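You operate a simulated robot arm through the tools that you are given. There is no shell and no other tool.

You are at the controls of a simulated robot arm. One attempt, no reset.

JOB
Paint the tops of the three cubes on tray 1 green.
Fine: before you paint, slide the wooden bridge to the end by tray 2; use the white wide brush, rinse it in the clear cup by tray 1, wipe it on the folded white cloth and stand it back; lid back on; cubes stay on their pegs, discs bare. Leave the table's air on.

The check looks at the end state, three seconds after you hand in, the way a careful person would. Anything else that was tipped, shoved, dropped, spilled or broken makes it a failure. Lids that push on must go on centred and level and be pressed home; caps that screw on are set level and turned clockwise until they are tight. Flat cloth is picked up by pressing the open fingertips on it (5 to 10 N) and closing them slowly along it; thin cloth reads only 2 to 8 mm in the jaws.

ROBOT AND FRAMES
A 7-joint arm with a two-finger parallel gripper, fixed in place. Base frame: the origin is at the foot of the arm, x ahead of it, y to its left, z up. Units: m, degrees, N and s.
Its first joint turns from -166.0 to 166.0 degrees. Payload 4.4 kg.
The tool frame sits at the grasp point between the pads (the TCP): z along the fingers, y along the line on which they close. The tips reach 0.023 m beyond it. Largest opening 0.094 m; finger width 0.038, thickness 0.01; the body of the gripper, 0.054 by 0.096 m, starts 0.039 m behind the TCP.
Orientation is that of the tool frame in the base frame, as [roll, pitch, yaw] about the fixed x, y, z axes, in that order (R = Rz(yaw) Ry(pitch) Rx(roll)). With the fingers straight down and closing along the base's y, the tool's x points along the base's -x, its y along +y and its z along -z.

CONTROLS
- The arm moves only by the tool send_rows. Its argument "deltas" is a list of rows, each an object (a shift or turn left out is 0, a gripper value left out holds the last) with "jaw": the closure, from 0 (fully open) to 1 (shut); "delta_pos": the shift along the tool's x, y, z in cm, a list of three; "dr": the turn, a rotation vector about the tool's x, y, z in degrees, a list of three. In form: [{"jaw": jaw, "delta_pos": [tx, ty, tz], "dr": [rx, ry, rz]}, ...]. A call has 1 to 20 rows; each row shifts and turns the commanded pose from where the row before left it, along the tool's axes as they then stand. A row lasts 0.2 s, in which the tool goes at most 0.05 m and 8.6 degrees; a call with a longer step from one row to the next is refused whole, and so is a gripper value outside its range. A pose out of reach is approached as far as the arm can. The call stops where the force on the tool passes 90 N (or 10 N more than at its start, if that is more) or the arm is blocked; 0.2 s more then pass. The fingers move at their own pace (about 0.072 m/s each) and stop on an object; they squeeze with about 26 N. The grip force told is the motor's: it shows also when the fingers shut on nothing. Time passes only in rows, and 0.2 s behind the last, so rows that do not move let the fingers close. It gives the time, the measured TCP pose, the force on the tool (base axes), the opening and the grip force at its end, in the units of the frame above (readings bear some noise), with the torque about the TCP (base axes, N m) and any sound that the robot's microphone picked up.
- Cameras (640 x 400 px; columns grow to the right, rows downward): "scene" is fixed at [0.0501, -0.501, 1.5746]; the picture's right is [0.82, -0.57, 0.00], its down [-0.28, -0.41, -0.87] and it looks along [0.50, 0.71, -0.50] (base axes); focal length 319 px, centre (320, 200). "wrist" rides on the gripper at [0.086, 0.016, -0.074] in the tool frame; the picture's right is [-0.18, 0.98, 0.00], its down [-0.58, -0.11, -0.81] and it looks along [-0.79, -0.15, 0.59] (tool axes); focal length 243 px, centre (320, 200). There is no depth. A picture from a camera that has moved, and an enlarged one, comes with that camera's place and axes in the base frame and with its lens.
- camera(camera): a new picture of that camera. The clock stands still meanwhile.
- inspect(camera, box): a new picture of the part [left, top, right, bottom] of that camera's present view, enlarged. The clock stands still meanwhile.
- hand_in(): hands the job in; it is judged then, once.

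Nothing tells you positions but the pictures and the camera data. Unless the task says otherwise, let go and move clear before handing in.

The tools are called after "Request:" by a JSON object that holds its "fn" and its "kwargs". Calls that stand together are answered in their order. send_rows: Moves the arm, as the interface text tells. Its arguments: {"type":"object","properties":{"deltas":{"type":"array"}},"required":["deltas"]} The other tools are called the same way: camera (camera) takes a picture; inspect (camera, box) takes an enlarged picture of a part of a camera's view; hand_in () hands the job in.

At the start:

```text
clock: 0.0
position: [0.5863, 0.3267, 1.194]
tool_rot: [-180.0, -0.1, 179.9]
wrist_force: [0.9, 0.1, -0.4]
wrist_torque: [0.02, 0.01, -0.01]
grip_width: 0.0939
gripper_force: 0.1
```

scene: 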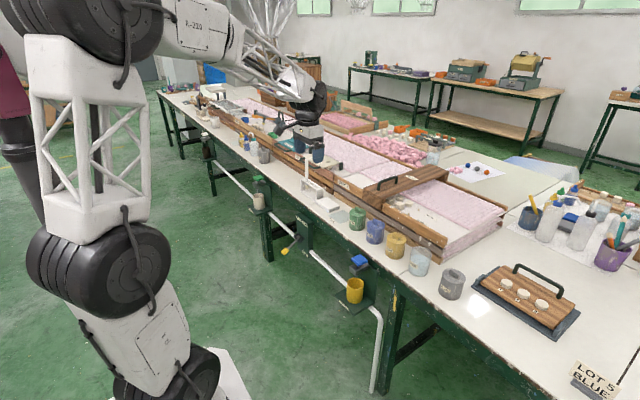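
wrist: 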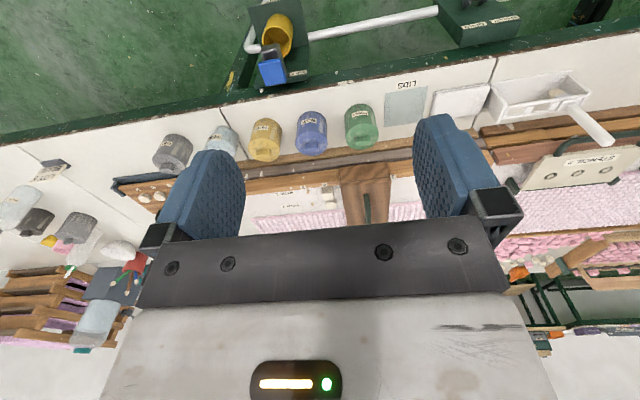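

I see a long workbench with paint pots, trays and a bridge; I'll look closer at the parts of the scene before moving anything.

Request:
{"fn": "inspect", "kwargs": {"camera": "scene", "box": [320, 170, 480, 270]}}

Request:
{"fn": "inspect", "kwargs": {"camera": "scene", "box": [460, 180, 640, 300]}}

Request:
{"fn": "inspect", "kwargs": {"camera": "scene", "box": [160, 70, 340, 190]}}

Request:
{"fn": "inspect", "kwargs": {"camera": "scene", "box": [400, 230, 640, 400]}}

Request:
{"fn": "inspect", "kwargs": {"camera": "scene", "box": [220, 150, 400, 320]}}

Request:
{"fn": "inspect", "kwargs": {"camera": "scene", "box": [320, 100, 500, 200]}}

Request:
{"fn": "inspect", "kwargs": {"camera": "wrist", "box": [320, 60, 640, 260]}}

Request:
{"fn": "inspect", "kwargs": {"camera": "wrist", "box": [0, 100, 320, 300]}}

```text
4.00 times, centred on (400, 220) of scene
camera zoom: at [0.0501, -0.501, 1.5746], right [0.82, -0.57, 0.0], down [-0.28, -0.41, -0.87], along [0.5, 0.71, -0.5], focal length 1275 px, centre (0, 120)
```

zoom: 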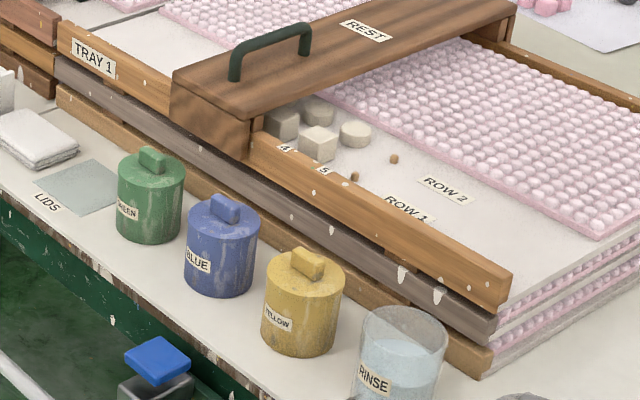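

```text
3.33 times, centred on (550, 240) of scene
camera zoom: at [0.0501, -0.501, 1.5746], right [0.82, -0.57, 0.0], down [-0.28, -0.41, -0.87], along [0.5, 0.71, -0.5], focal length 1062 px, centre (-447, 67)
```

zoom: 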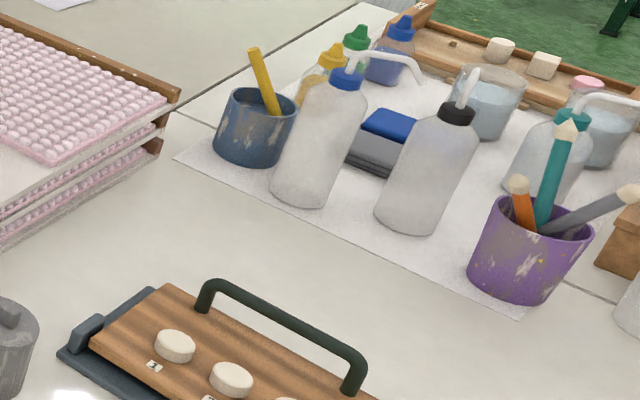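

```text
3.33 times, centred on (250, 130) of scene
camera zoom: at [0.0501, -0.501, 1.5746], right [0.82, -0.57, 0.0], down [-0.28, -0.41, -0.87], along [0.5, 0.71, -0.5], focal length 1062 px, centre (553, 433)
```

zoom: 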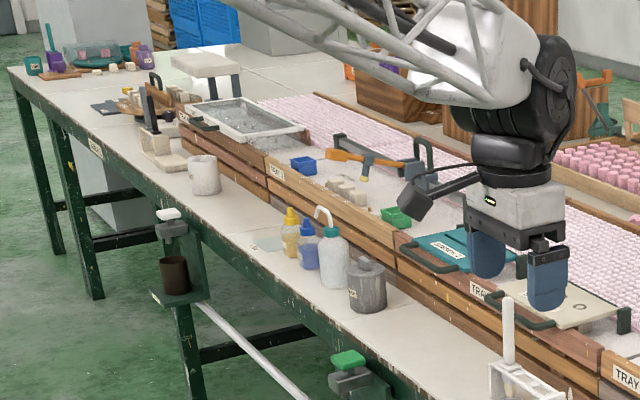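

```text
2.35 times, centred on (520, 315) of scene
camera zoom: at [0.0501, -0.501, 1.5746], right [0.82, -0.57, 0.0], down [-0.28, -0.41, -0.87], along [0.5, 0.71, -0.5], focal length 750 px, centre (-151, -71)
```

zoom: 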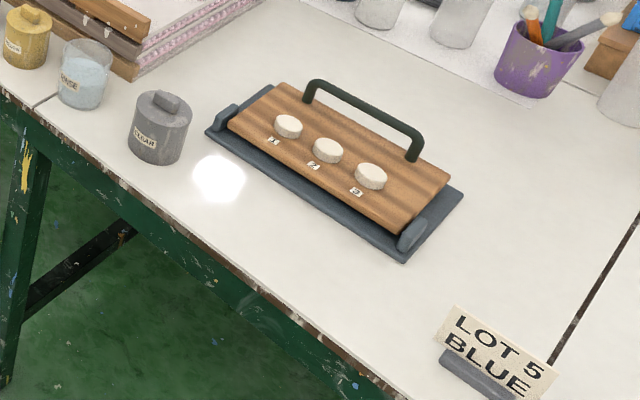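

```text
2.35 times, centred on (310, 235) of scene
camera zoom: at [0.0501, -0.501, 1.5746], right [0.82, -0.57, 0.0], down [-0.28, -0.41, -0.87], along [0.5, 0.71, -0.5], focal length 750 px, centre (344, 118)
```

zoom: 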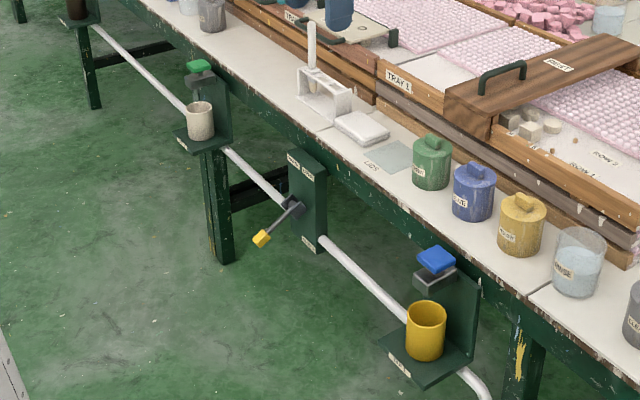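

```text
3.56 times, centred on (410, 150) of scene
camera zoom: at [0.0501, -0.501, 1.5746], right [0.82, -0.57, 0.0], down [-0.28, -0.41, -0.87], along [0.5, 0.71, -0.5], focal length 1133 px, centre (0, 378)
```

zoom: 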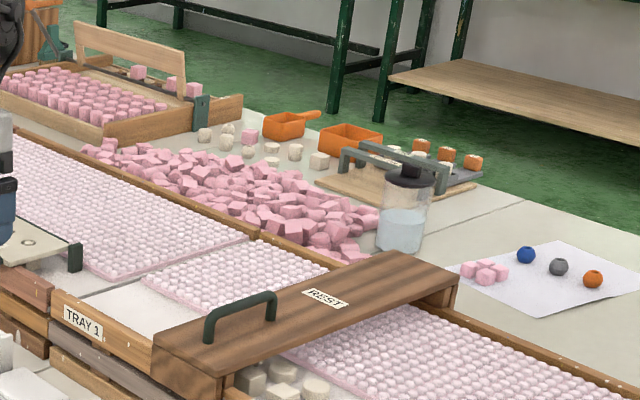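

```text
2.00 times, centred on (480, 160) of wrist
camera zoom: at [0.5002, 0.3442, 1.2695], right [0.18, 0.98, 0.0], down [0.58, -0.11, 0.81], along [0.79, -0.15, -0.59], focal length 485 px, centre (0, 280)
```

zoom: 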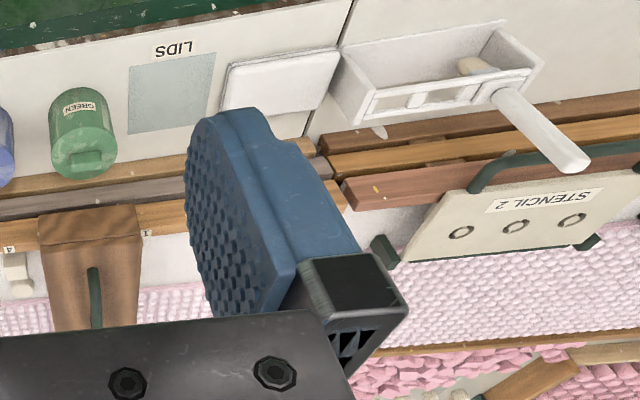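

```text
2.00 times, centred on (160, 200) of wrist
camera zoom: at [0.5002, 0.3442, 1.2695], right [0.18, 0.98, 0.0], down [0.58, -0.11, 0.81], along [0.79, -0.15, -0.59], focal length 485 px, centre (640, 200)
```

zoom: 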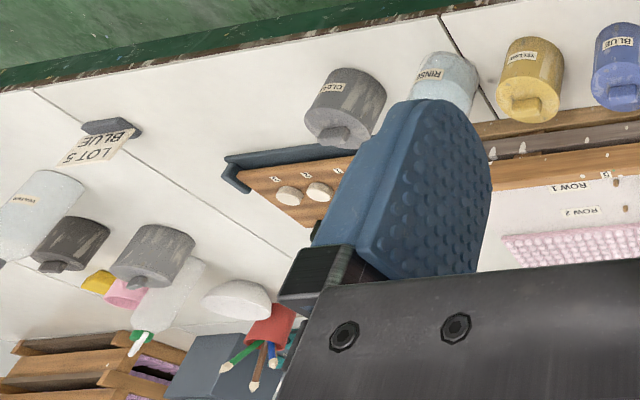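

The bench is at about z=0.745, with the pots along its near edge near x=0.87 and tray 1 behind them, with the bridge over the middle of the tray. I'll move the wrist camera around in free air for better views and to learn the arm's reach.

Request:
{"fn": "send_rows", "kwargs": {"deltas": [{"delta_pos": [-4, 0, -2]}, {"delta_pos": [-4, 0, -2]}, {"delta_pos": [-4, 0, -2]}, {"delta_pos": [-4, 0, -2]}, {"delta_pos": [-4, 0, 0]}, {"delta_pos": [0, 0, 0]}]}}

Request:
{"fn": "camera", "kwargs": {"camera": "wrist"}}

Request:
{"fn": "inspect", "kwargs": {"camera": "scene", "box": [160, 80, 320, 180]}}

```text
clock: 1.4
position: [0.7868, 0.3278, 1.274]
tool_rot: [-179.9, 0.0, -180.0]
wrist_force: [0.6, 0.6, -0.4]
wrist_torque: [0.0, -0.01, 0.01]
grip_width: 0.094
gripper_force: 0.1
```

```text
taken
camera wrist: at [0.7003, 0.3446, 1.3496], right [0.18, 0.98, 0.0], down [0.58, -0.11, 0.81], along [0.79, -0.15, -0.59], focal length 243 px, centre (320, 200)
```

wrist: 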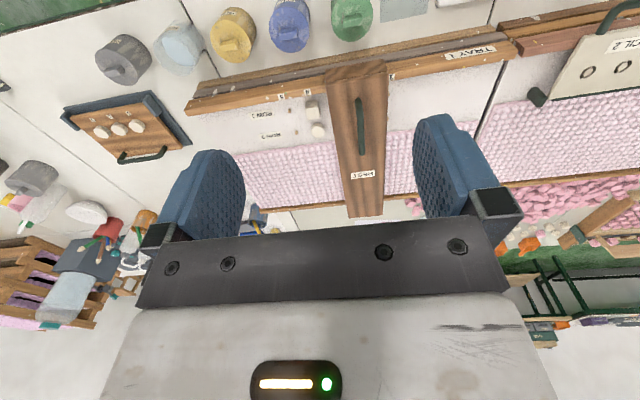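

```text
4.00 times, centred on (240, 130) of scene
camera zoom: at [0.0501, -0.501, 1.5746], right [0.82, -0.57, 0.0], down [-0.28, -0.41, -0.87], along [0.5, 0.71, -0.5], focal length 1275 px, centre (640, 480)
```

zoom: 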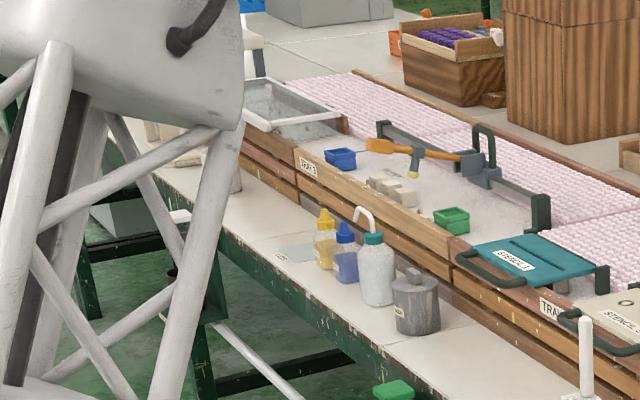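

Now I have a view from above; I'll enlarge parts of it to read labels and find the bridge end, cubes and discs.

Request:
{"fn": "inspect", "kwargs": {"camera": "wrist", "box": [230, 40, 430, 165]}}

Request:
{"fn": "inspect", "kwargs": {"camera": "wrist", "box": [380, 0, 640, 160]}}

Request:
{"fn": "inspect", "kwargs": {"camera": "wrist", "box": [200, 100, 420, 240]}}

Request:
{"fn": "inspect", "kwargs": {"camera": "wrist", "box": [0, 0, 240, 150]}}

Request:
{"fn": "inspect", "kwargs": {"camera": "wrist", "box": [0, 140, 240, 290]}}

```text
3.20 times, centred on (330, 102) of wrist
camera zoom: at [0.7003, 0.3446, 1.3496], right [0.18, 0.98, 0.0], down [0.58, -0.11, 0.81], along [0.79, -0.15, -0.59], focal length 776 px, centre (288, 512)
```

zoom: 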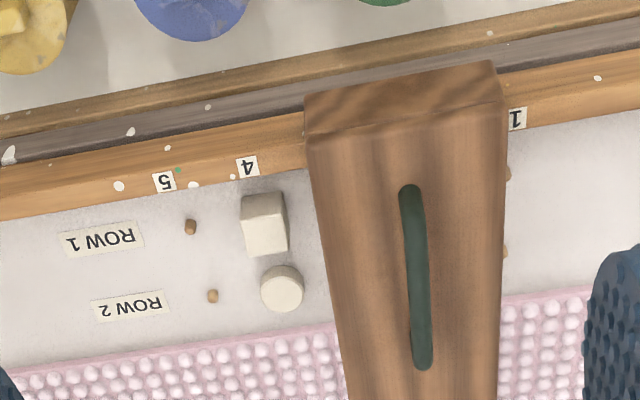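

```text
2.46 times, centred on (510, 80) of wrist
camera zoom: at [0.7003, 0.3446, 1.3496], right [0.18, 0.98, 0.0], down [0.58, -0.11, 0.81], along [0.79, -0.15, -0.59], focal length 597 px, centre (-148, 495)
```

zoom: 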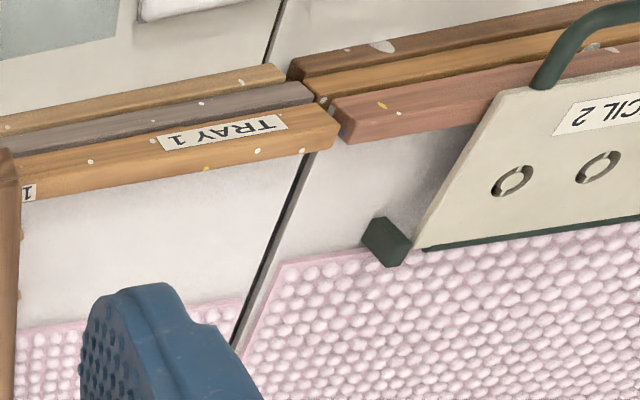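

```text
2.86 times, centred on (310, 170) of wrist
camera zoom: at [0.7003, 0.3446, 1.3496], right [0.18, 0.98, 0.0], down [0.58, -0.11, 0.81], along [0.79, -0.15, -0.59], focal length 693 px, centre (349, 286)
```

zoom: 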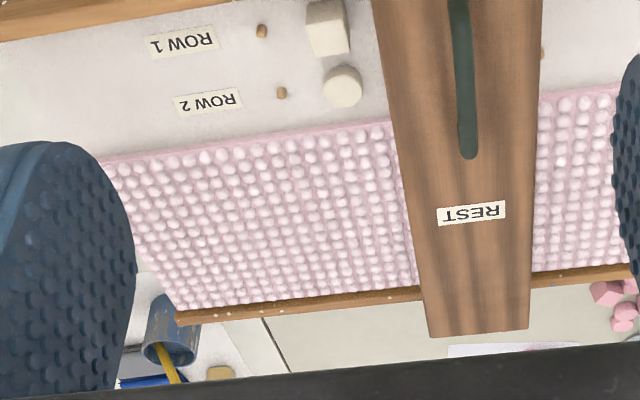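

```text
2.67 times, centred on (120, 75) of wrist
camera zoom: at [0.7003, 0.3446, 1.3496], right [0.18, 0.98, 0.0], down [0.58, -0.11, 0.81], along [0.79, -0.15, -0.59], focal length 647 px, centre (853, 533)
```

zoom: 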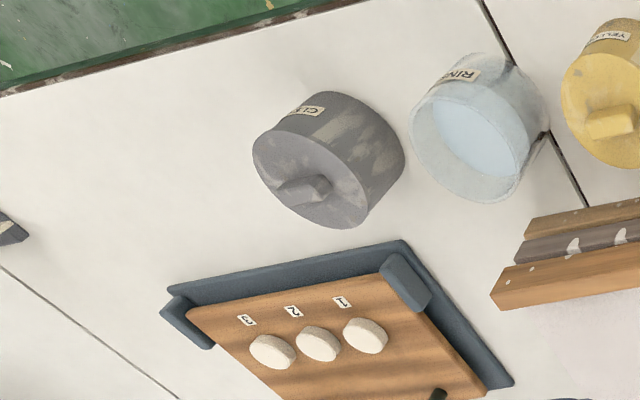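

```text
2.67 times, centred on (120, 215) of wrist
camera zoom: at [0.7003, 0.3446, 1.3496], right [0.18, 0.98, 0.0], down [0.58, -0.11, 0.81], along [0.79, -0.15, -0.59], focal length 647 px, centre (853, 160)
```

zoom: 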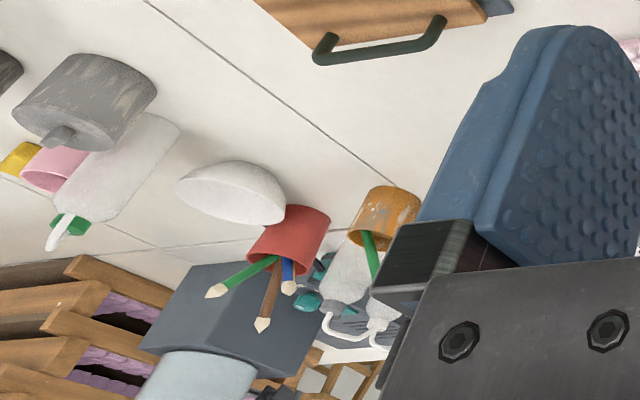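

Tray 1 runs from y≈0.02 to 0.67 with the bridge at y≈0.37 covering positions 2 and 3. I'll test the arm's reach in free air, well above the tray.

Request:
{"fn": "send_rows", "kwargs": {"deltas": [{"delta_pos": [-4, 0, 0]}, {"delta_pos": [-4, 0, 0]}, {"delta_pos": [-4, 0, 0]}, {"delta_pos": [-4, 0, 0]}, {"delta_pos": [-4, 0, 0]}, {"delta_pos": [-4, 0, 0]}, {"delta_pos": [0, 0, 0]}, {"delta_pos": [0, 0, 0]}]}}

Request:
{"fn": "camera", "kwargs": {"camera": "wrist"}}

Request:
{"fn": "camera", "kwargs": {"camera": "scene"}}

```text
clock: 3.2
position: [1.0253, 0.3267, 1.2745]
tool_rot: [179.9, 0.0, -180.0]
wrist_force: [-0.1, 0.4, -0.4]
wrist_torque: [0.01, 0.01, 0.0]
grip_width: 0.0942
gripper_force: 0.1
```

```text
taken
camera wrist: at [0.9399, 0.3434, 1.3491], right [0.18, 0.98, 0.0], down [0.58, -0.11, 0.81], along [0.79, -0.15, -0.59], focal length 243 px, centre (320, 200)
```

wrist: 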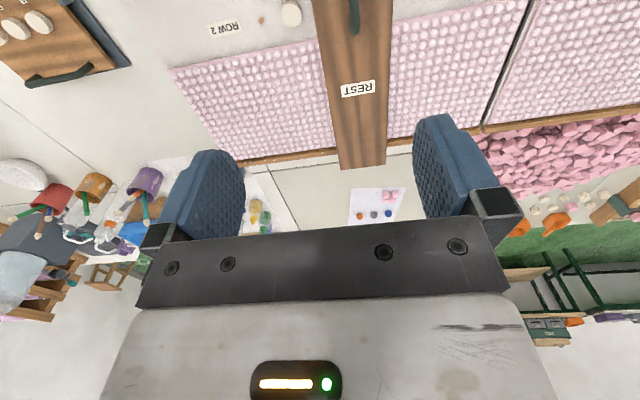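

```text
taken
```

scene: 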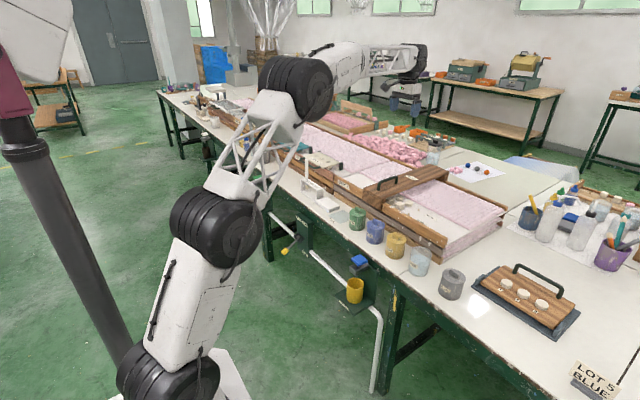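

The arm still has reach to spare at radius 1.08. I'll test the far position above the tray 2 end while staying high.

Request:
{"fn": "send_rows", "kwargs": {"deltas": [{"delta_pos": [0, 4, 1]}, {"delta_pos": [0, 4, 1]}, {"delta_pos": [0, 4, 1]}, {"delta_pos": [0, 4, 1]}, {"delta_pos": [0, 4, 1]}, {"delta_pos": [0, 4, 1]}, {"delta_pos": [0, 4, 1]}, {"delta_pos": [0, 0, 0]}, {"delta_pos": [0, 0, 0]}]}}

Request:
{"fn": "camera", "kwargs": {"camera": "wrist"}}

Request:
{"fn": "camera", "kwargs": {"camera": "scene"}}

```text
clock: 5.2
position: [1.0257, 0.6084, 1.2052]
tool_rot: [180.0, 0.0, -179.9]
wrist_force: [-0.5, 0.0, -0.2]
wrist_torque: [0.0, -0.02, 0.02]
grip_width: 0.0939
gripper_force: 0.1
```

```text
taken
camera wrist: at [0.9395, 0.6249, 1.2793], right [0.18, 0.98, 0.0], down [0.58, -0.11, 0.81], along [0.79, -0.15, -0.59], focal length 243 px, centre (320, 200)
```

wrist: 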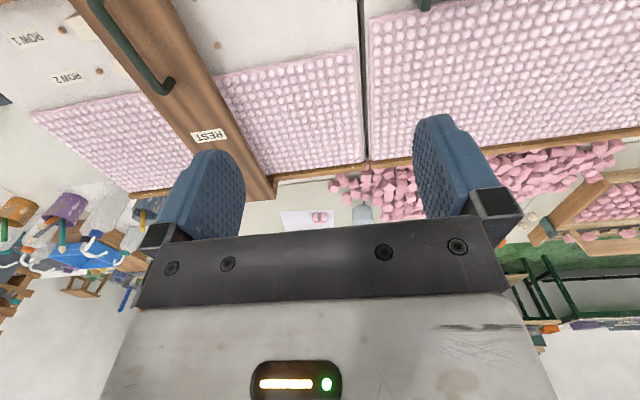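

```text
taken
```

scene: 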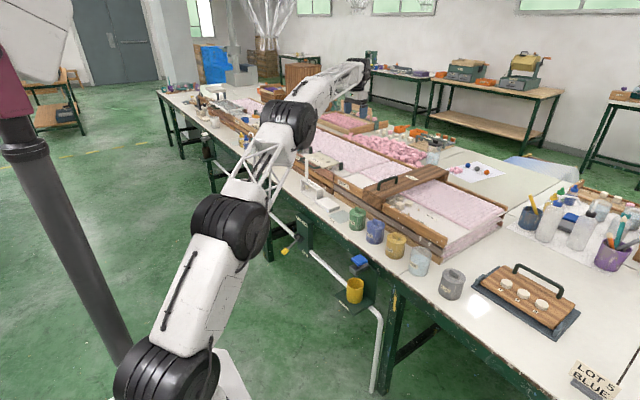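

The arm reaches (1.03, 0.61) pointing down at z=1.2, so I'll check lower, at z≈1.0, where the space above the tray is empty.

Request:
{"fn": "send_rows", "kwargs": {"deltas": [{"delta_pos": [0, 0, 4]}, {"delta_pos": [0, 0, 4]}, {"delta_pos": [0, 0, 4]}, {"delta_pos": [0, 0, 4]}, {"delta_pos": [0, 0, 4]}, {"delta_pos": [0, 0, 0]}, {"delta_pos": [0, 0, 0]}]}}

Request:
{"fn": "camera", "kwargs": {"camera": "wrist"}}

Request:
{"fn": "camera", "kwargs": {"camera": "scene"}}

```text
clock: 6.8
position: [1.0266, 0.6062, 1.0041]
tool_rot: [-179.9, 0.1, 179.9]
wrist_force: [0.3, 0.4, 0.7]
wrist_torque: [-0.03, 0.01, -0.01]
grip_width: 0.0938
gripper_force: 0.0
```

```text
taken
camera wrist: at [0.9397, 0.6238, 1.0794], right [0.18, 0.98, 0.0], down [0.58, -0.11, 0.81], along [0.79, -0.15, -0.59], focal length 243 px, centre (320, 200)
```

wrist: 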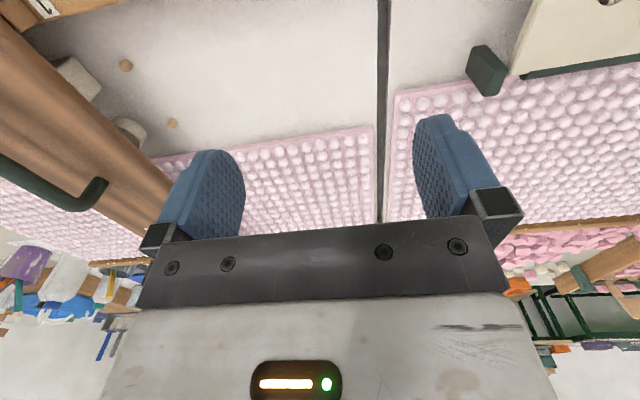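

```text
taken
```

scene: 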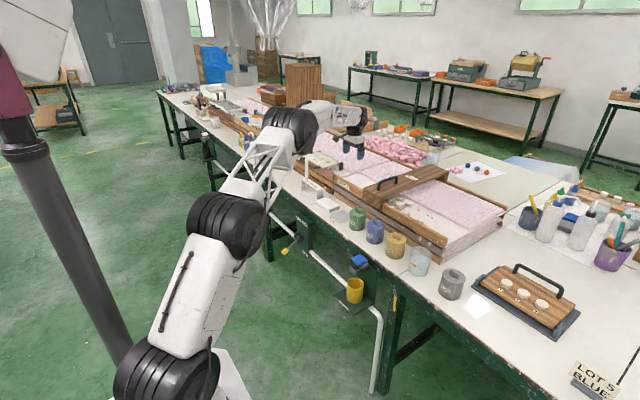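

Reach is fine here. I'll enlarge this view to see what's beneath the bridge and the tray end.

Request:
{"fn": "inspect", "kwargs": {"camera": "wrist", "box": [0, 0, 200, 200]}}

Request:
{"fn": "inspect", "kwargs": {"camera": "wrist", "box": [180, 0, 600, 230]}}

Request:
{"fn": "inspect", "kwargs": {"camera": "scene", "box": [290, 130, 470, 250]}}

Request:
{"fn": "inspect", "kwargs": {"camera": "scene", "box": [280, 140, 360, 220]}}

```text
2.00 times, centred on (100, 100) of wrist
camera zoom: at [0.9397, 0.6238, 1.0794], right [0.18, 0.98, 0.0], down [0.58, -0.11, 0.81], along [0.79, -0.15, -0.59], focal length 485 px, centre (760, 400)
```

zoom: 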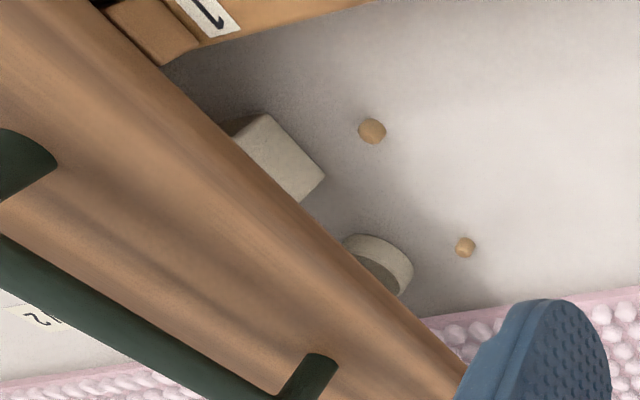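

```text
1.52 times, centred on (390, 115) of wrist
camera zoom: at [0.9397, 0.6238, 1.0794], right [0.18, 0.98, 0.0], down [0.58, -0.11, 0.81], along [0.79, -0.15, -0.59], focal length 370 px, centre (213, 330)
```

zoom: 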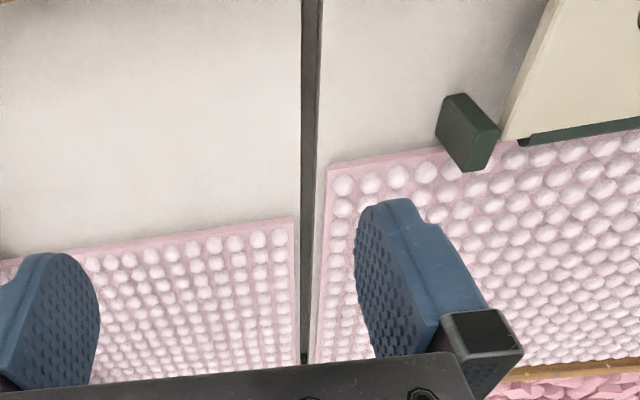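

```text
3.33 times, centred on (380, 190) of scene
camera zoom: at [0.0501, -0.501, 1.5746], right [0.82, -0.57, 0.0], down [-0.28, -0.41, -0.87], along [0.5, 0.71, -0.5], focal length 1062 px, centre (120, 233)
```

zoom: 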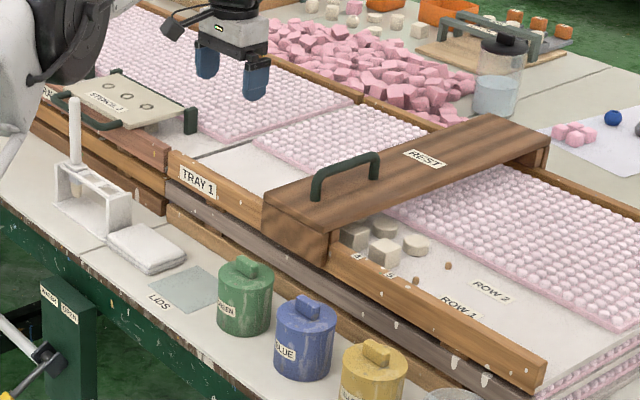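

```text
5.00 times, centred on (320, 180) of scene
camera zoom: at [0.0501, -0.501, 1.5746], right [0.82, -0.57, 0.0], down [-0.28, -0.41, -0.87], along [0.5, 0.71, -0.5], focal length 1594 px, centre (320, 300)
```

zoom: 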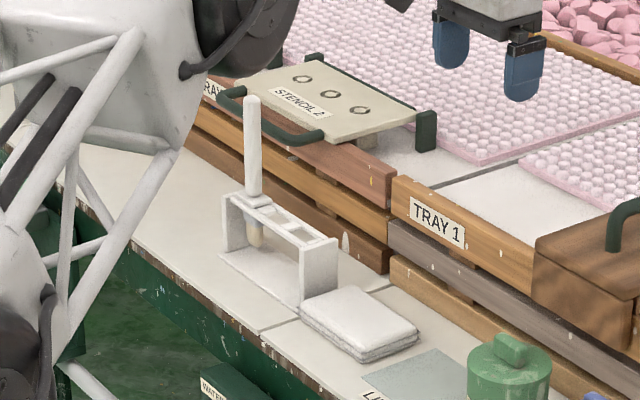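

Position 1 pegs are empty, a cube and disc sit at 2, and another cube and disc at 4. I'll move over the bridge handle, which runs along x at y≈0.367 with its top near z≈0.935, and line up to grip it.

Request:
{"fn": "send_rows", "kwargs": {"deltas": [{"delta_pos": [0, -4, -1]}, {"delta_pos": [0, -4, 0]}, {"delta_pos": [0, -4, 0]}, {"delta_pos": [0, -4, 0]}, {"delta_pos": [0, -4, 0]}, {"delta_pos": [-0.4, -3.9, 1]}, {"delta_pos": [0, 0, 0]}, {"delta_pos": [0, 0, 0]}]}}

Request:
{"fn": "camera", "kwargs": {"camera": "wrist"}}

Request:
{"fn": "inspect", "kwargs": {"camera": "scene", "box": [330, 130, 470, 230]}}

```text
clock: 8.6
position: [1.031, 0.3692, 1.0046]
tool_rot: [-180.0, 0.0, 180.0]
wrist_force: [0.6, -0.9, 0.9]
wrist_torque: [0.0, 0.0, -0.06]
grip_width: 0.0941
gripper_force: 0.0
```

```text
taken
camera wrist: at [0.9446, 0.3855, 1.0795], right [0.18, 0.98, 0.0], down [0.58, -0.11, 0.81], along [0.79, -0.15, -0.59], focal length 243 px, centre (320, 200)
```

wrist: 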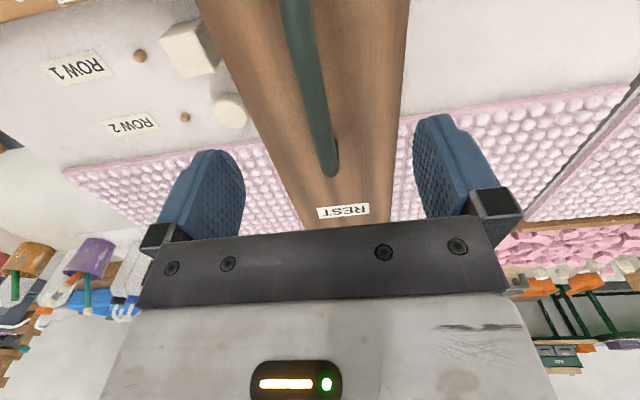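

```text
4.00 times, centred on (400, 180) of scene
camera zoom: at [0.0501, -0.501, 1.5746], right [0.82, -0.57, 0.0], down [-0.28, -0.41, -0.87], along [0.5, 0.71, -0.5], focal length 1275 px, centre (0, 280)
```

zoom: 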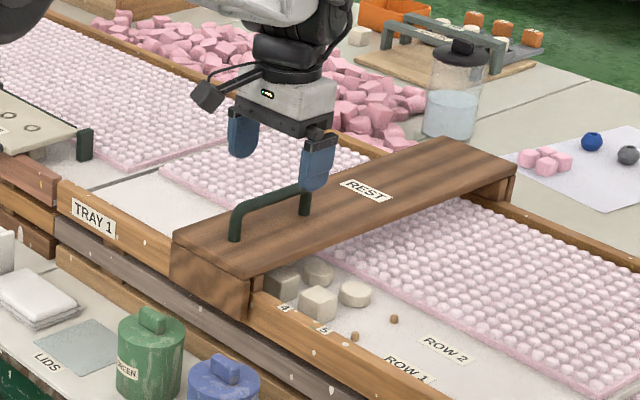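

The handle bar lies between the open fingers at y≈0.363. I'll descend over it and close.

Request:
{"fn": "send_rows", "kwargs": {"deltas": [{"delta_pos": [0, -0.6, 2]}, {"delta_pos": [0, 0, 2]}, {"delta_pos": [0, 0, 2]}, {"delta_pos": [0, 0, 1]}, {"delta_pos": [0, 0, 0]}]}}

Request:
{"fn": "camera", "kwargs": {"camera": "wrist"}}

Request:
{"fn": "inspect", "kwargs": {"camera": "scene", "box": [350, 150, 430, 210]}}

```text
clock: 9.8
position: [1.0313, 0.3625, 0.9385]
tool_rot: [179.9, 0.3, 180.0]
wrist_force: [-13.3, -1.3, 44.1]
wrist_torque: [-2.18, 1.17, -0.89]
grip_width: 0.0941
gripper_force: 0.0
```

```text
taken
camera wrist: at [0.9447, 0.3794, 1.0136], right [0.18, 0.98, 0.0], down [0.58, -0.11, 0.81], along [0.8, -0.15, -0.59], focal length 243 px, centre (320, 200)
```

wrist: 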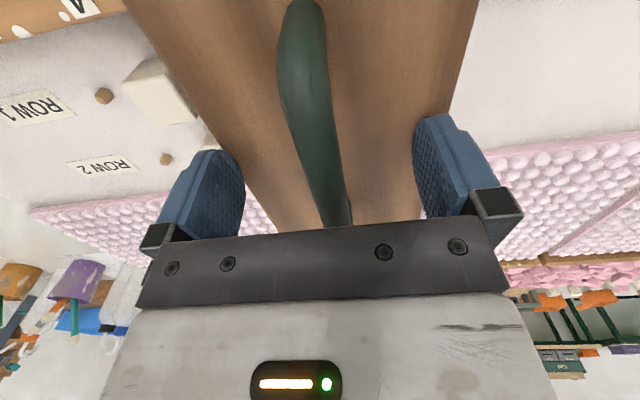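

```text
6.67 times, centred on (390, 180) of scene
camera zoom: at [0.0501, -0.501, 1.5746], right [0.82, -0.57, 0.0], down [-0.28, -0.41, -0.87], along [0.5, 0.71, -0.5], focal length 2125 px, centre (-147, 333)
```

zoom: 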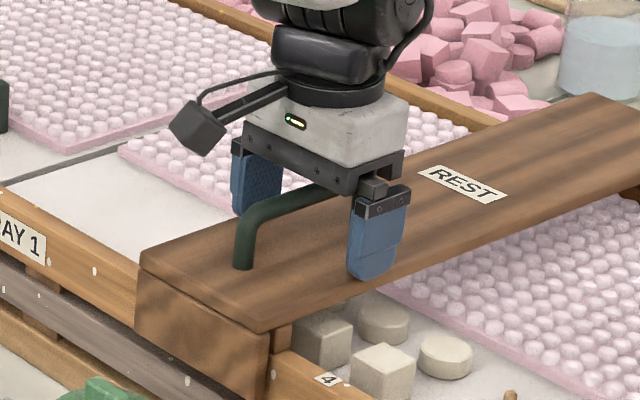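

The fingertip has touched the bridge top (44 N), so that surface is higher than I estimated, about z≈0.915. I'll back up a little and then close on the bar.

Request:
{"fn": "send_rows", "kwargs": {"deltas": [{"delta_pos": [0, 0, -1.1]}, {"delta_pos": [0, 0, 0]}]}}

Request:
{"fn": "inspect", "kwargs": {"camera": "scene", "box": [350, 150, 430, 210]}}

```text
clock: 10.4
position: [1.0306, 0.3622, 0.9455]
tool_rot: [179.9, -0.2, 180.0]
wrist_force: [-0.1, 0.1, 0.6]
wrist_torque: [-0.01, -0.04, -0.01]
grip_width: 0.0942
gripper_force: 0.0
```

```text
6.67 times, centred on (390, 180) of scene
camera zoom: at [0.0501, -0.501, 1.5746], right [0.82, -0.57, 0.0], down [-0.28, -0.41, -0.87], along [0.5, 0.71, -0.5], focal length 2125 px, centre (-147, 333)
```

zoom: 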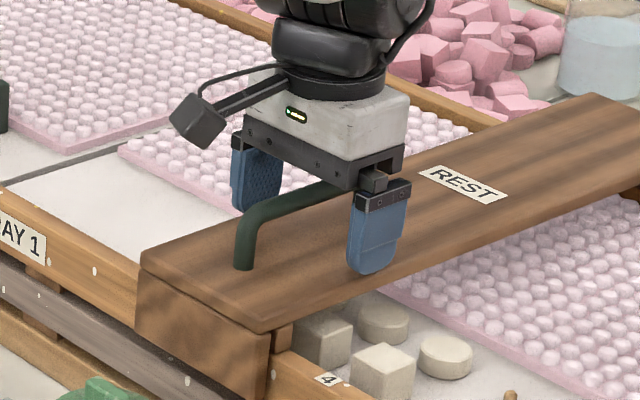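

Free of contact now. Closing on the bar.

Request:
{"fn": "send_rows", "kwargs": {"deltas": [{"jaw": 0.5}, {"jaw": 0.8}, {"jaw": 1.0}, {"jaw": 1.0}, {"jaw": 1.0}, {"jaw": 1.0}]}}

Request:
{"fn": "camera", "kwargs": {"camera": "wrist"}}

Request:
{"fn": "inspect", "kwargs": {"camera": "scene", "box": [350, 150, 430, 210]}}

```text
clock: 11.8
position: [1.0311, 0.3626, 0.9453]
tool_rot: [-180.0, 0.0, -180.0]
wrist_force: [-4.3, 0.6, -1.3]
wrist_torque: [0.0, 0.03, -0.09]
grip_width: 0.0139
gripper_force: 44.4
```

```text
taken
camera wrist: at [0.9445, 0.3795, 1.0202], right [0.18, 0.98, 0.0], down [0.58, -0.11, 0.81], along [0.79, -0.15, -0.59], focal length 243 px, centre (320, 200)
```

wrist: 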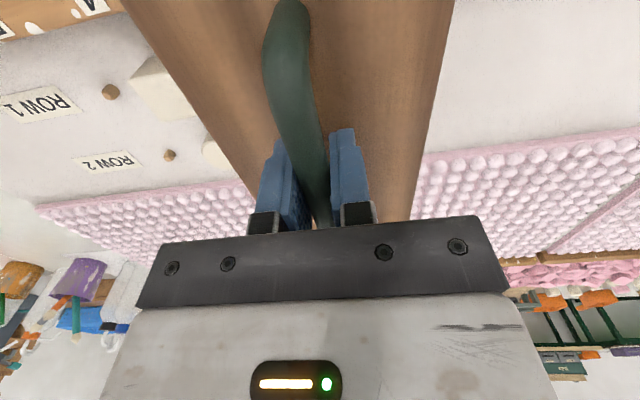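

```text
6.67 times, centred on (390, 180) of scene
camera zoom: at [0.0501, -0.501, 1.5746], right [0.82, -0.57, 0.0], down [-0.28, -0.41, -0.87], along [0.5, 0.71, -0.5], focal length 2125 px, centre (-147, 333)
```

zoom: 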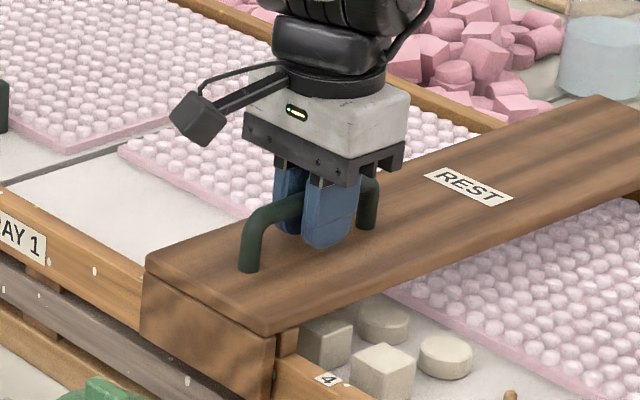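

The handle is held (14 mm). I'll slide the bridge 20 cm towards tray 2, watching the force.

Request:
{"fn": "send_rows", "kwargs": {"deltas": [{"delta_pos": [0, 1, 0]}, {"delta_pos": [0, 1, 0]}, {"delta_pos": [0, 2, 0]}, {"delta_pos": [0, 2, 0]}, {"delta_pos": [0, 2, 0]}, {"delta_pos": [0, 2, 0]}, {"delta_pos": [0, 0, 0]}]}}

Request:
{"fn": "inspect", "kwargs": {"camera": "scene", "box": [310, 130, 470, 230]}}

```text
clock: 13.4
position: [1.0301, 0.4629, 0.9454]
tool_rot: [180.0, 0.0, -180.0]
wrist_force: [25.8, -2.1, -14.8]
wrist_torque: [0.03, -0.25, -0.03]
grip_width: 0.0137
gripper_force: 45.3
```

```text
4.00 times, centred on (390, 180) of scene
camera zoom: at [0.0501, -0.501, 1.5746], right [0.82, -0.57, 0.0], down [-0.28, -0.41, -0.87], along [0.5, 0.71, -0.5], focal length 1275 px, centre (40, 280)
```

zoom: 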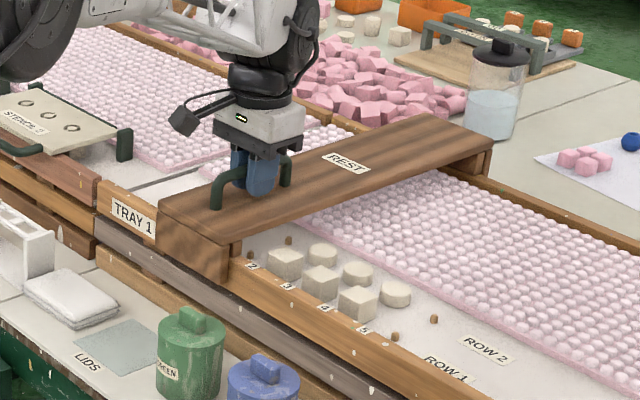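

The bridge slides well and the three cubes (row 1, positions 2–4) are now showing, with the discs in row 2. There's a 26 N side force from the rail, so I'll relax a couple of millimetres in +x and go on.

Request:
{"fn": "send_rows", "kwargs": {"deltas": [{"delta_pos": [-0.2, 0, 0]}, {"delta_pos": [0, 0, 0]}]}}

```text
clock: 14.0
position: [1.0315, 0.4643, 0.9457]
tool_rot: [-179.9, -0.2, -179.9]
wrist_force: [-35.1, 2.1, -8.7]
wrist_torque: [-0.03, 0.13, -0.27]
grip_width: 0.0137
gripper_force: 44.6
```

The fit is tight in x, so about +1 mm per 10 cm follows the rail. I'll set that and continue the slide.

Request:
{"fn": "send_rows", "kwargs": {"deltas": [{"delta_pos": [0.1, 0, 0]}, {"delta_pos": [-0.02, 2, 0]}, {"delta_pos": [-0.02, 2, 0]}, {"delta_pos": [-0.02, 2, 0]}, {"delta_pos": [-0.02, 2, 0]}, {"delta_pos": [0, 0, 0]}]}}

Request:
{"fn": "inspect", "kwargs": {"camera": "scene", "box": [310, 130, 470, 230]}}

Request:
{"fn": "camera", "kwargs": {"camera": "wrist"}}

```text
clock: 15.4
position: [1.0314, 0.5435, 0.9454]
tool_rot: [-180.0, 0.1, -179.9]
wrist_force: [-33.4, -1.1, -10.4]
wrist_torque: [-0.04, 0.52, -0.12]
grip_width: 0.0137
gripper_force: 45.1
```

```text
4.00 times, centred on (390, 180) of scene
camera zoom: at [0.0501, -0.501, 1.5746], right [0.82, -0.57, 0.0], down [-0.28, -0.41, -0.87], along [0.5, 0.71, -0.5], focal length 1275 px, centre (40, 280)
```

zoom: 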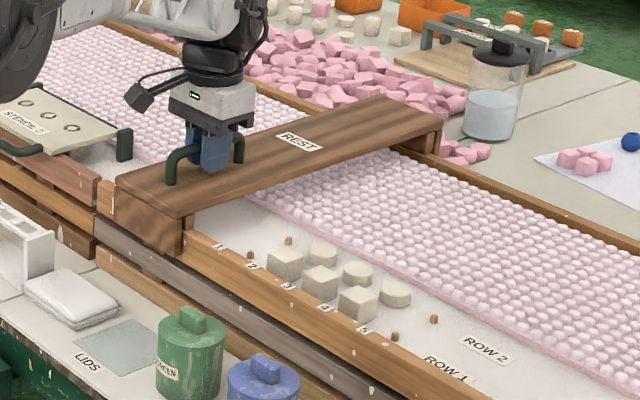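

```text
taken
camera wrist: at [0.9456, 0.5606, 1.0206], right [0.18, 0.98, 0.0], down [0.58, -0.11, 0.81], along [0.79, -0.15, -0.59], focal length 243 px, centre (320, 200)
```

wrist: 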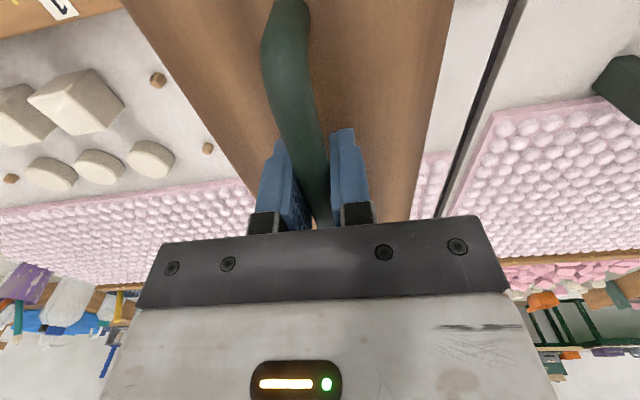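

The bridge is about 6 cm from the end of tray 1. I'll relax the x force and slide 4.5 cm more, then check.

Request:
{"fn": "send_rows", "kwargs": {"deltas": [{"delta_pos": [0.12, 0, 0]}, {"delta_pos": [0, 1.5, 0]}, {"delta_pos": [0, 1.5, 0]}, {"delta_pos": [0, 1.5, 0]}, {"delta_pos": [0, 0, 0]}, {"delta_pos": [0, 0, 0]}]}}

Request:
{"fn": "inspect", "kwargs": {"camera": "scene", "box": [310, 140, 390, 200]}}

Request:
{"fn": "camera", "kwargs": {"camera": "wrist"}}

```text
clock: 16.8
position: [1.0324, 0.589, 0.945]
tool_rot: [-179.9, 0.0, -179.9]
wrist_force: [10.7, -0.7, -11.0]
wrist_torque: [-0.04, 0.48, -0.05]
grip_width: 0.0135
gripper_force: 45.3
```

```text
6.67 times, centred on (350, 170) of scene
camera zoom: at [0.0501, -0.501, 1.5746], right [0.82, -0.57, 0.0], down [-0.28, -0.41, -0.87], along [0.5, 0.71, -0.5], focal length 2125 px, centre (120, 400)
```

zoom: 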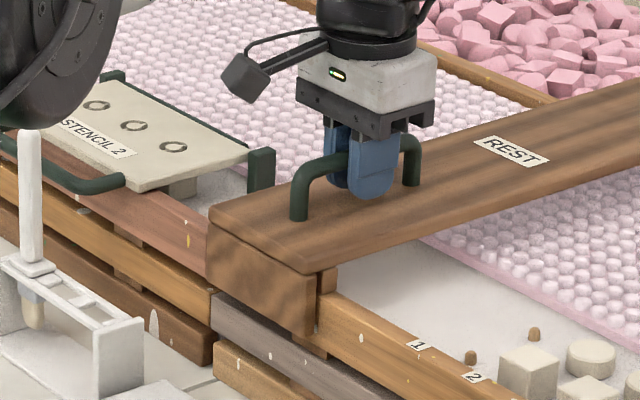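

```text
taken
camera wrist: at [0.9456, 0.6045, 1.0205], right [0.18, 0.98, 0.0], down [0.58, -0.11, 0.81], along [0.79, -0.15, -0.59], focal length 243 px, centre (320, 200)
```

wrist: 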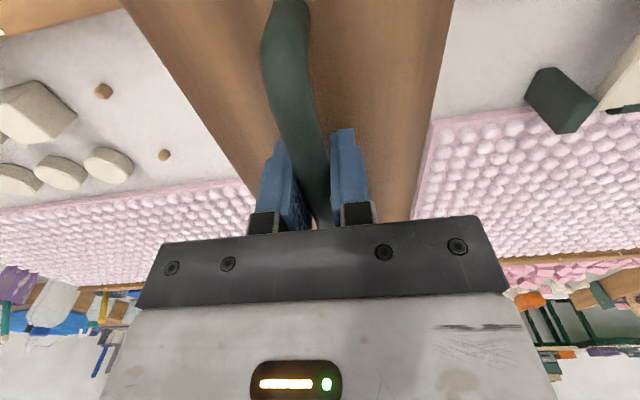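

The bridge edge is about 1.5 cm short of tray 1's end, clear of stencil 2. I'll nudge it 0.8 cm more, then release.

Request:
{"fn": "send_rows", "kwargs": {"deltas": [{"delta_pos": [-0.03, 0.8, 0]}, {"delta_pos": [0, 0, 0]}, {"delta_pos": [0, 0, 0]}, {"jaw": 0.7}, {"jaw": 0.7}]}}

Request:
{"fn": "inspect", "kwargs": {"camera": "scene", "box": [310, 140, 390, 200]}}

```text
clock: 18.0
position: [1.0323, 0.5979, 0.9465]
tool_rot: [-180.0, -0.1, -180.0]
wrist_force: [-0.1, 0.4, -0.4]
wrist_torque: [-0.01, 0.0, -0.03]
grip_width: 0.0281
gripper_force: 0.0
```

```text
6.67 times, centred on (350, 170) of scene
camera zoom: at [0.0501, -0.501, 1.5746], right [0.82, -0.57, 0.0], down [-0.28, -0.41, -0.87], along [0.5, 0.71, -0.5], focal length 2125 px, centre (120, 400)
```

zoom: 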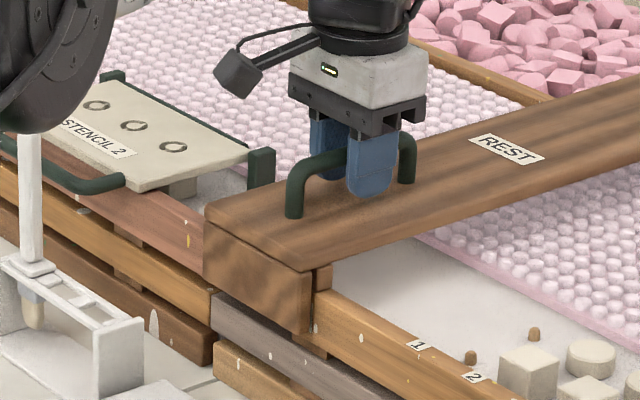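

The bridge sits at the end by tray 2 and is released. I'll raise clear and go to view the green pot, LIDS pad, cloth and brush rack.

Request:
{"fn": "send_rows", "kwargs": {"deltas": [{"delta_pos": [0, 0, -2]}, {"delta_pos": [0, 0, -4]}, {"delta_pos": [0, 0, -4]}, {"delta_pos": [0, 0, -4]}, {"delta_pos": [2, -2, -2]}, {"delta_pos": [4, -2, 0]}, {"delta_pos": [4, -2, 0]}, {"delta_pos": [4, -2, 0]}, {"delta_pos": [4, -2, 0]}, {"delta_pos": [4, -2, 0]}, {"delta_pos": [4, -2, 0]}, {"delta_pos": [4, 0, 0], "jaw": 0}, {"delta_pos": [4, 0, 0]}, {"delta_pos": [4, 0, 0]}, {"delta_pos": [0, 0, 0]}]}}

Request:
{"fn": "camera", "kwargs": {"camera": "wrist"}}

Request:
{"fn": "camera", "kwargs": {"camera": "scene"}}

```text
clock: 21.2
position: [0.6506, 0.4546, 1.1057]
tool_rot: [179.8, -0.1, 180.0]
wrist_force: [0.0, 0.3, 0.1]
wrist_torque: [-0.01, 0.02, 0.01]
grip_width: 0.0943
gripper_force: 0.0
```

```text
taken
camera wrist: at [0.5641, 0.472, 1.1803], right [0.18, 0.98, 0.0], down [0.58, -0.11, 0.81], along [0.79, -0.15, -0.59], focal length 243 px, centre (320, 200)
```

wrist: 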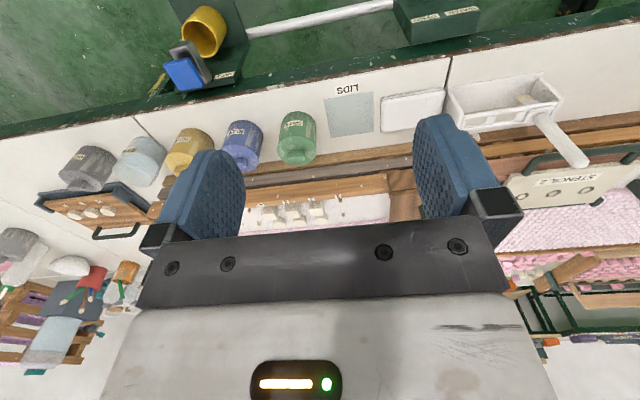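

```text
taken
```

scene: 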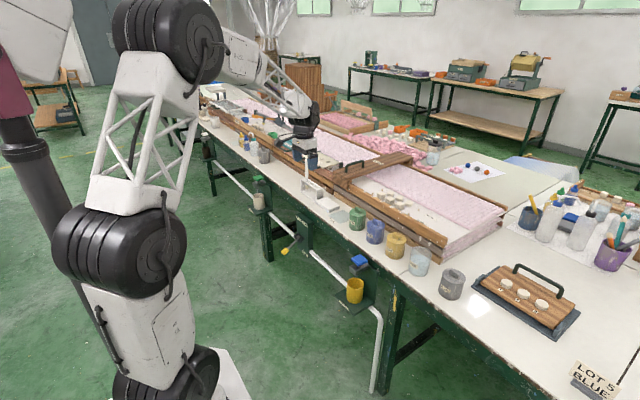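

Request:
{"fn": "inspect", "kwargs": {"camera": "wrist", "box": [210, 70, 390, 180]}}

Request:
{"fn": "inspect", "kwargs": {"camera": "wrist", "box": [370, 50, 620, 200]}}

Request:
{"fn": "inspect", "kwargs": {"camera": "wrist", "box": [140, 0, 520, 120]}}

Request:
{"fn": "inspect", "kwargs": {"camera": "scene", "box": [330, 160, 450, 280]}}

Request:
{"fn": "inspect", "kwargs": {"camera": "scene", "box": [290, 150, 380, 230]}}

```text
3.56 times, centred on (300, 125) of wrist
camera zoom: at [0.5641, 0.472, 1.1803], right [0.18, 0.98, 0.0], down [0.58, -0.11, 0.81], along [0.79, -0.15, -0.59], focal length 863 px, centre (391, 467)
```

zoom: 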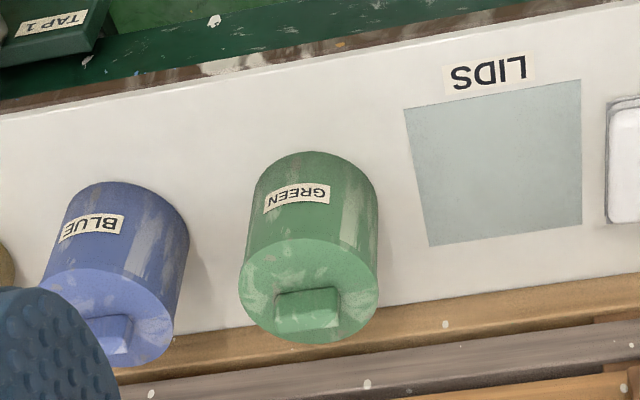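

```text
2.56 times, centred on (495, 125) of wrist
camera zoom: at [0.5641, 0.472, 1.1803], right [0.18, 0.98, 0.0], down [0.58, -0.11, 0.81], along [0.79, -0.15, -0.59], focal length 621 px, centre (-128, 392)
```

zoom: 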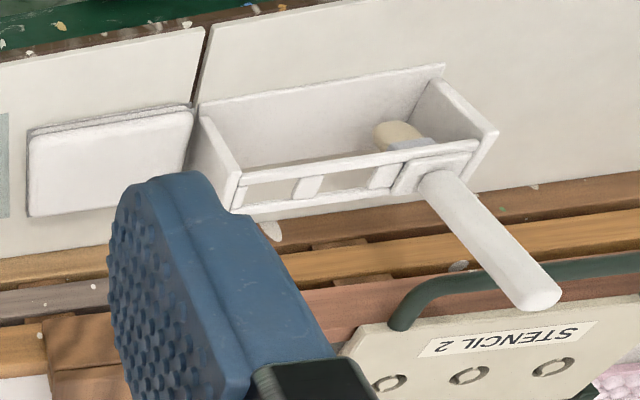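

```text
1.68 times, centred on (330, 60) of wrist
camera zoom: at [0.5641, 0.472, 1.1803], right [0.18, 0.98, 0.0], down [0.58, -0.11, 0.81], along [0.79, -0.15, -0.59], focal length 409 px, centre (303, 436)
```

zoom: 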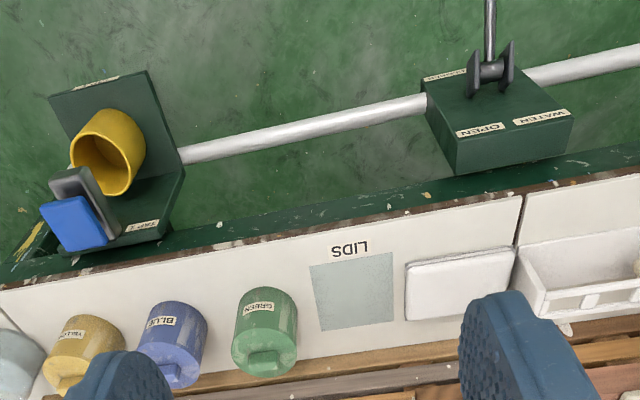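

```text
3.33 times, centred on (390, 220) of scene
camera zoom: at [0.0501, -0.501, 1.5746], right [0.82, -0.57, 0.0], down [-0.28, -0.41, -0.87], along [0.5, 0.71, -0.5], focal length 1062 px, centre (87, 133)
```

zoom: 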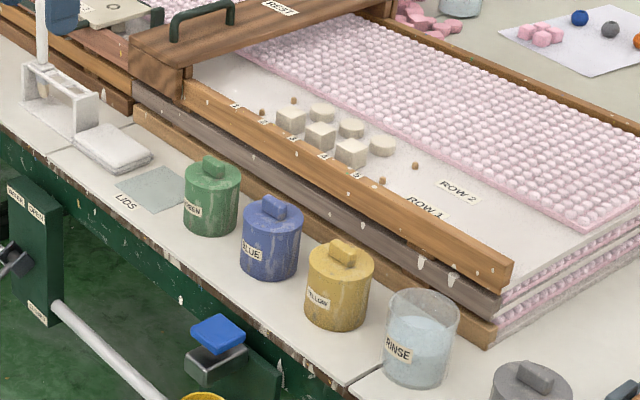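

```text
5.00 times, centred on (335, 190) of scene
camera zoom: at [0.0501, -0.501, 1.5746], right [0.82, -0.57, 0.0], down [-0.28, -0.41, -0.87], along [0.5, 0.71, -0.5], focal length 1594 px, centre (245, 250)
```

zoom: 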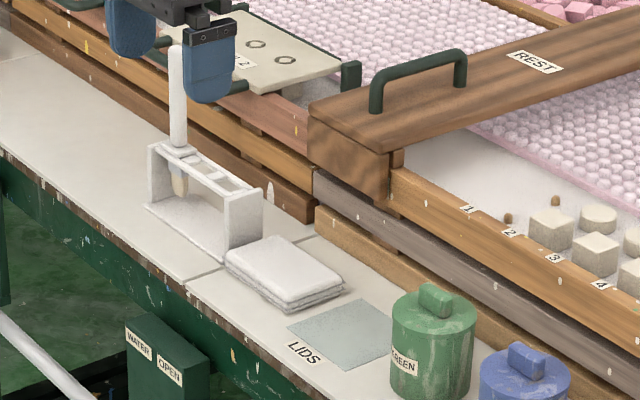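

I place the green pot's knob at about (0.861, 0.374, top z≈0.850), its bar running along y, with the LIDS pad beside it at y≈0.48. I'll go above it and turn the gripper 90° so the fingers close across the bar.

Request:
{"fn": "send_rows", "kwargs": {"deltas": [{"delta_pos": [-3.5, -1.35, 0]}, {"delta_pos": [-3.5, -1.35, 0]}, {"delta_pos": [-3.5, -1.35, 0]}, {"delta_pos": [-3.5, -1.35, 0]}, {"delta_pos": [-3.5, -1.35, 2]}, {"delta_pos": [-3.5, -1.35, 2]}, {"dr": [0, 0, -8.182]}, {"dr": [0, 0, -8.182]}, {"dr": [0, 0, -8.182]}, {"dr": [0, 0, -8.182]}, {"dr": [0, 0, -8.182]}, {"dr": [0, 0, -8.182]}, {"dr": [0, 0, -8.182]}, {"dr": [0, 0, -8.182]}, {"dr": [0, 0, -8.182]}, {"dr": [0, 0, -8.182]}, {"dr": [0, 0, -8.182]}, {"delta_pos": [0, 0, 3]}, {"delta_pos": [0, 0, 3], "jaw": 0.5}, {"delta_pos": [0, 0, 0]}]}}

Request:
{"fn": "camera", "kwargs": {"camera": "wrist"}}

Request:
{"fn": "inspect", "kwargs": {"camera": "scene", "box": [300, 150, 440, 270]}}

```text
clock: 25.4
position: [0.8632, 0.375, 1.006]
tool_rot: [180.0, -0.1, -90.1]
wrist_force: [0.1, 0.1, -0.3]
wrist_torque: [0.02, 0.0, -0.01]
grip_width: 0.047
gripper_force: 0.0
```

```text
taken
camera wrist: at [0.8448, 0.2887, 1.0806], right [-0.98, 0.18, 0.0], down [0.11, 0.58, 0.81], along [0.15, 0.79, -0.59], focal length 243 px, centre (320, 200)
```

wrist: 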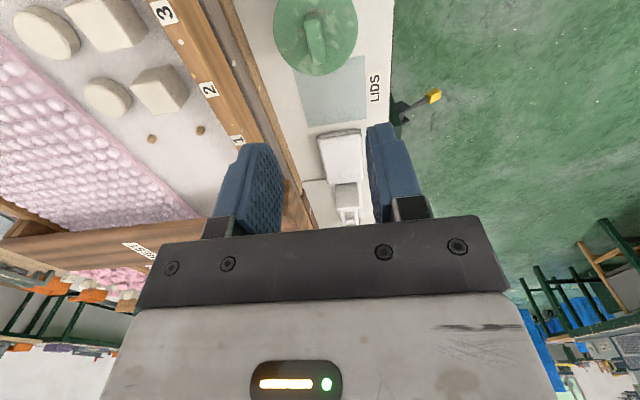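

```text
3.33 times, centred on (370, 210) of scene
camera zoom: at [0.0501, -0.501, 1.5746], right [0.82, -0.57, 0.0], down [-0.28, -0.41, -0.87], along [0.5, 0.71, -0.5], focal length 1062 px, centre (153, 167)
```

zoom: 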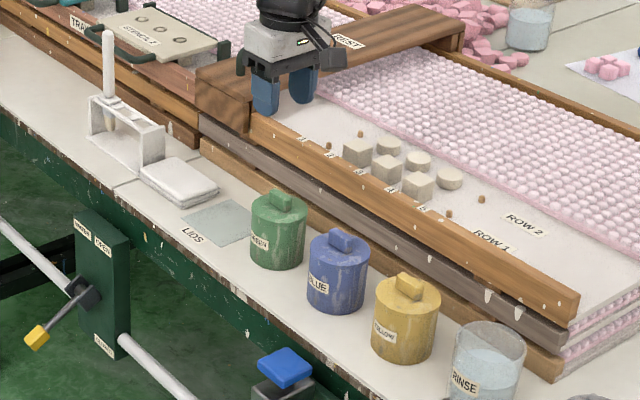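

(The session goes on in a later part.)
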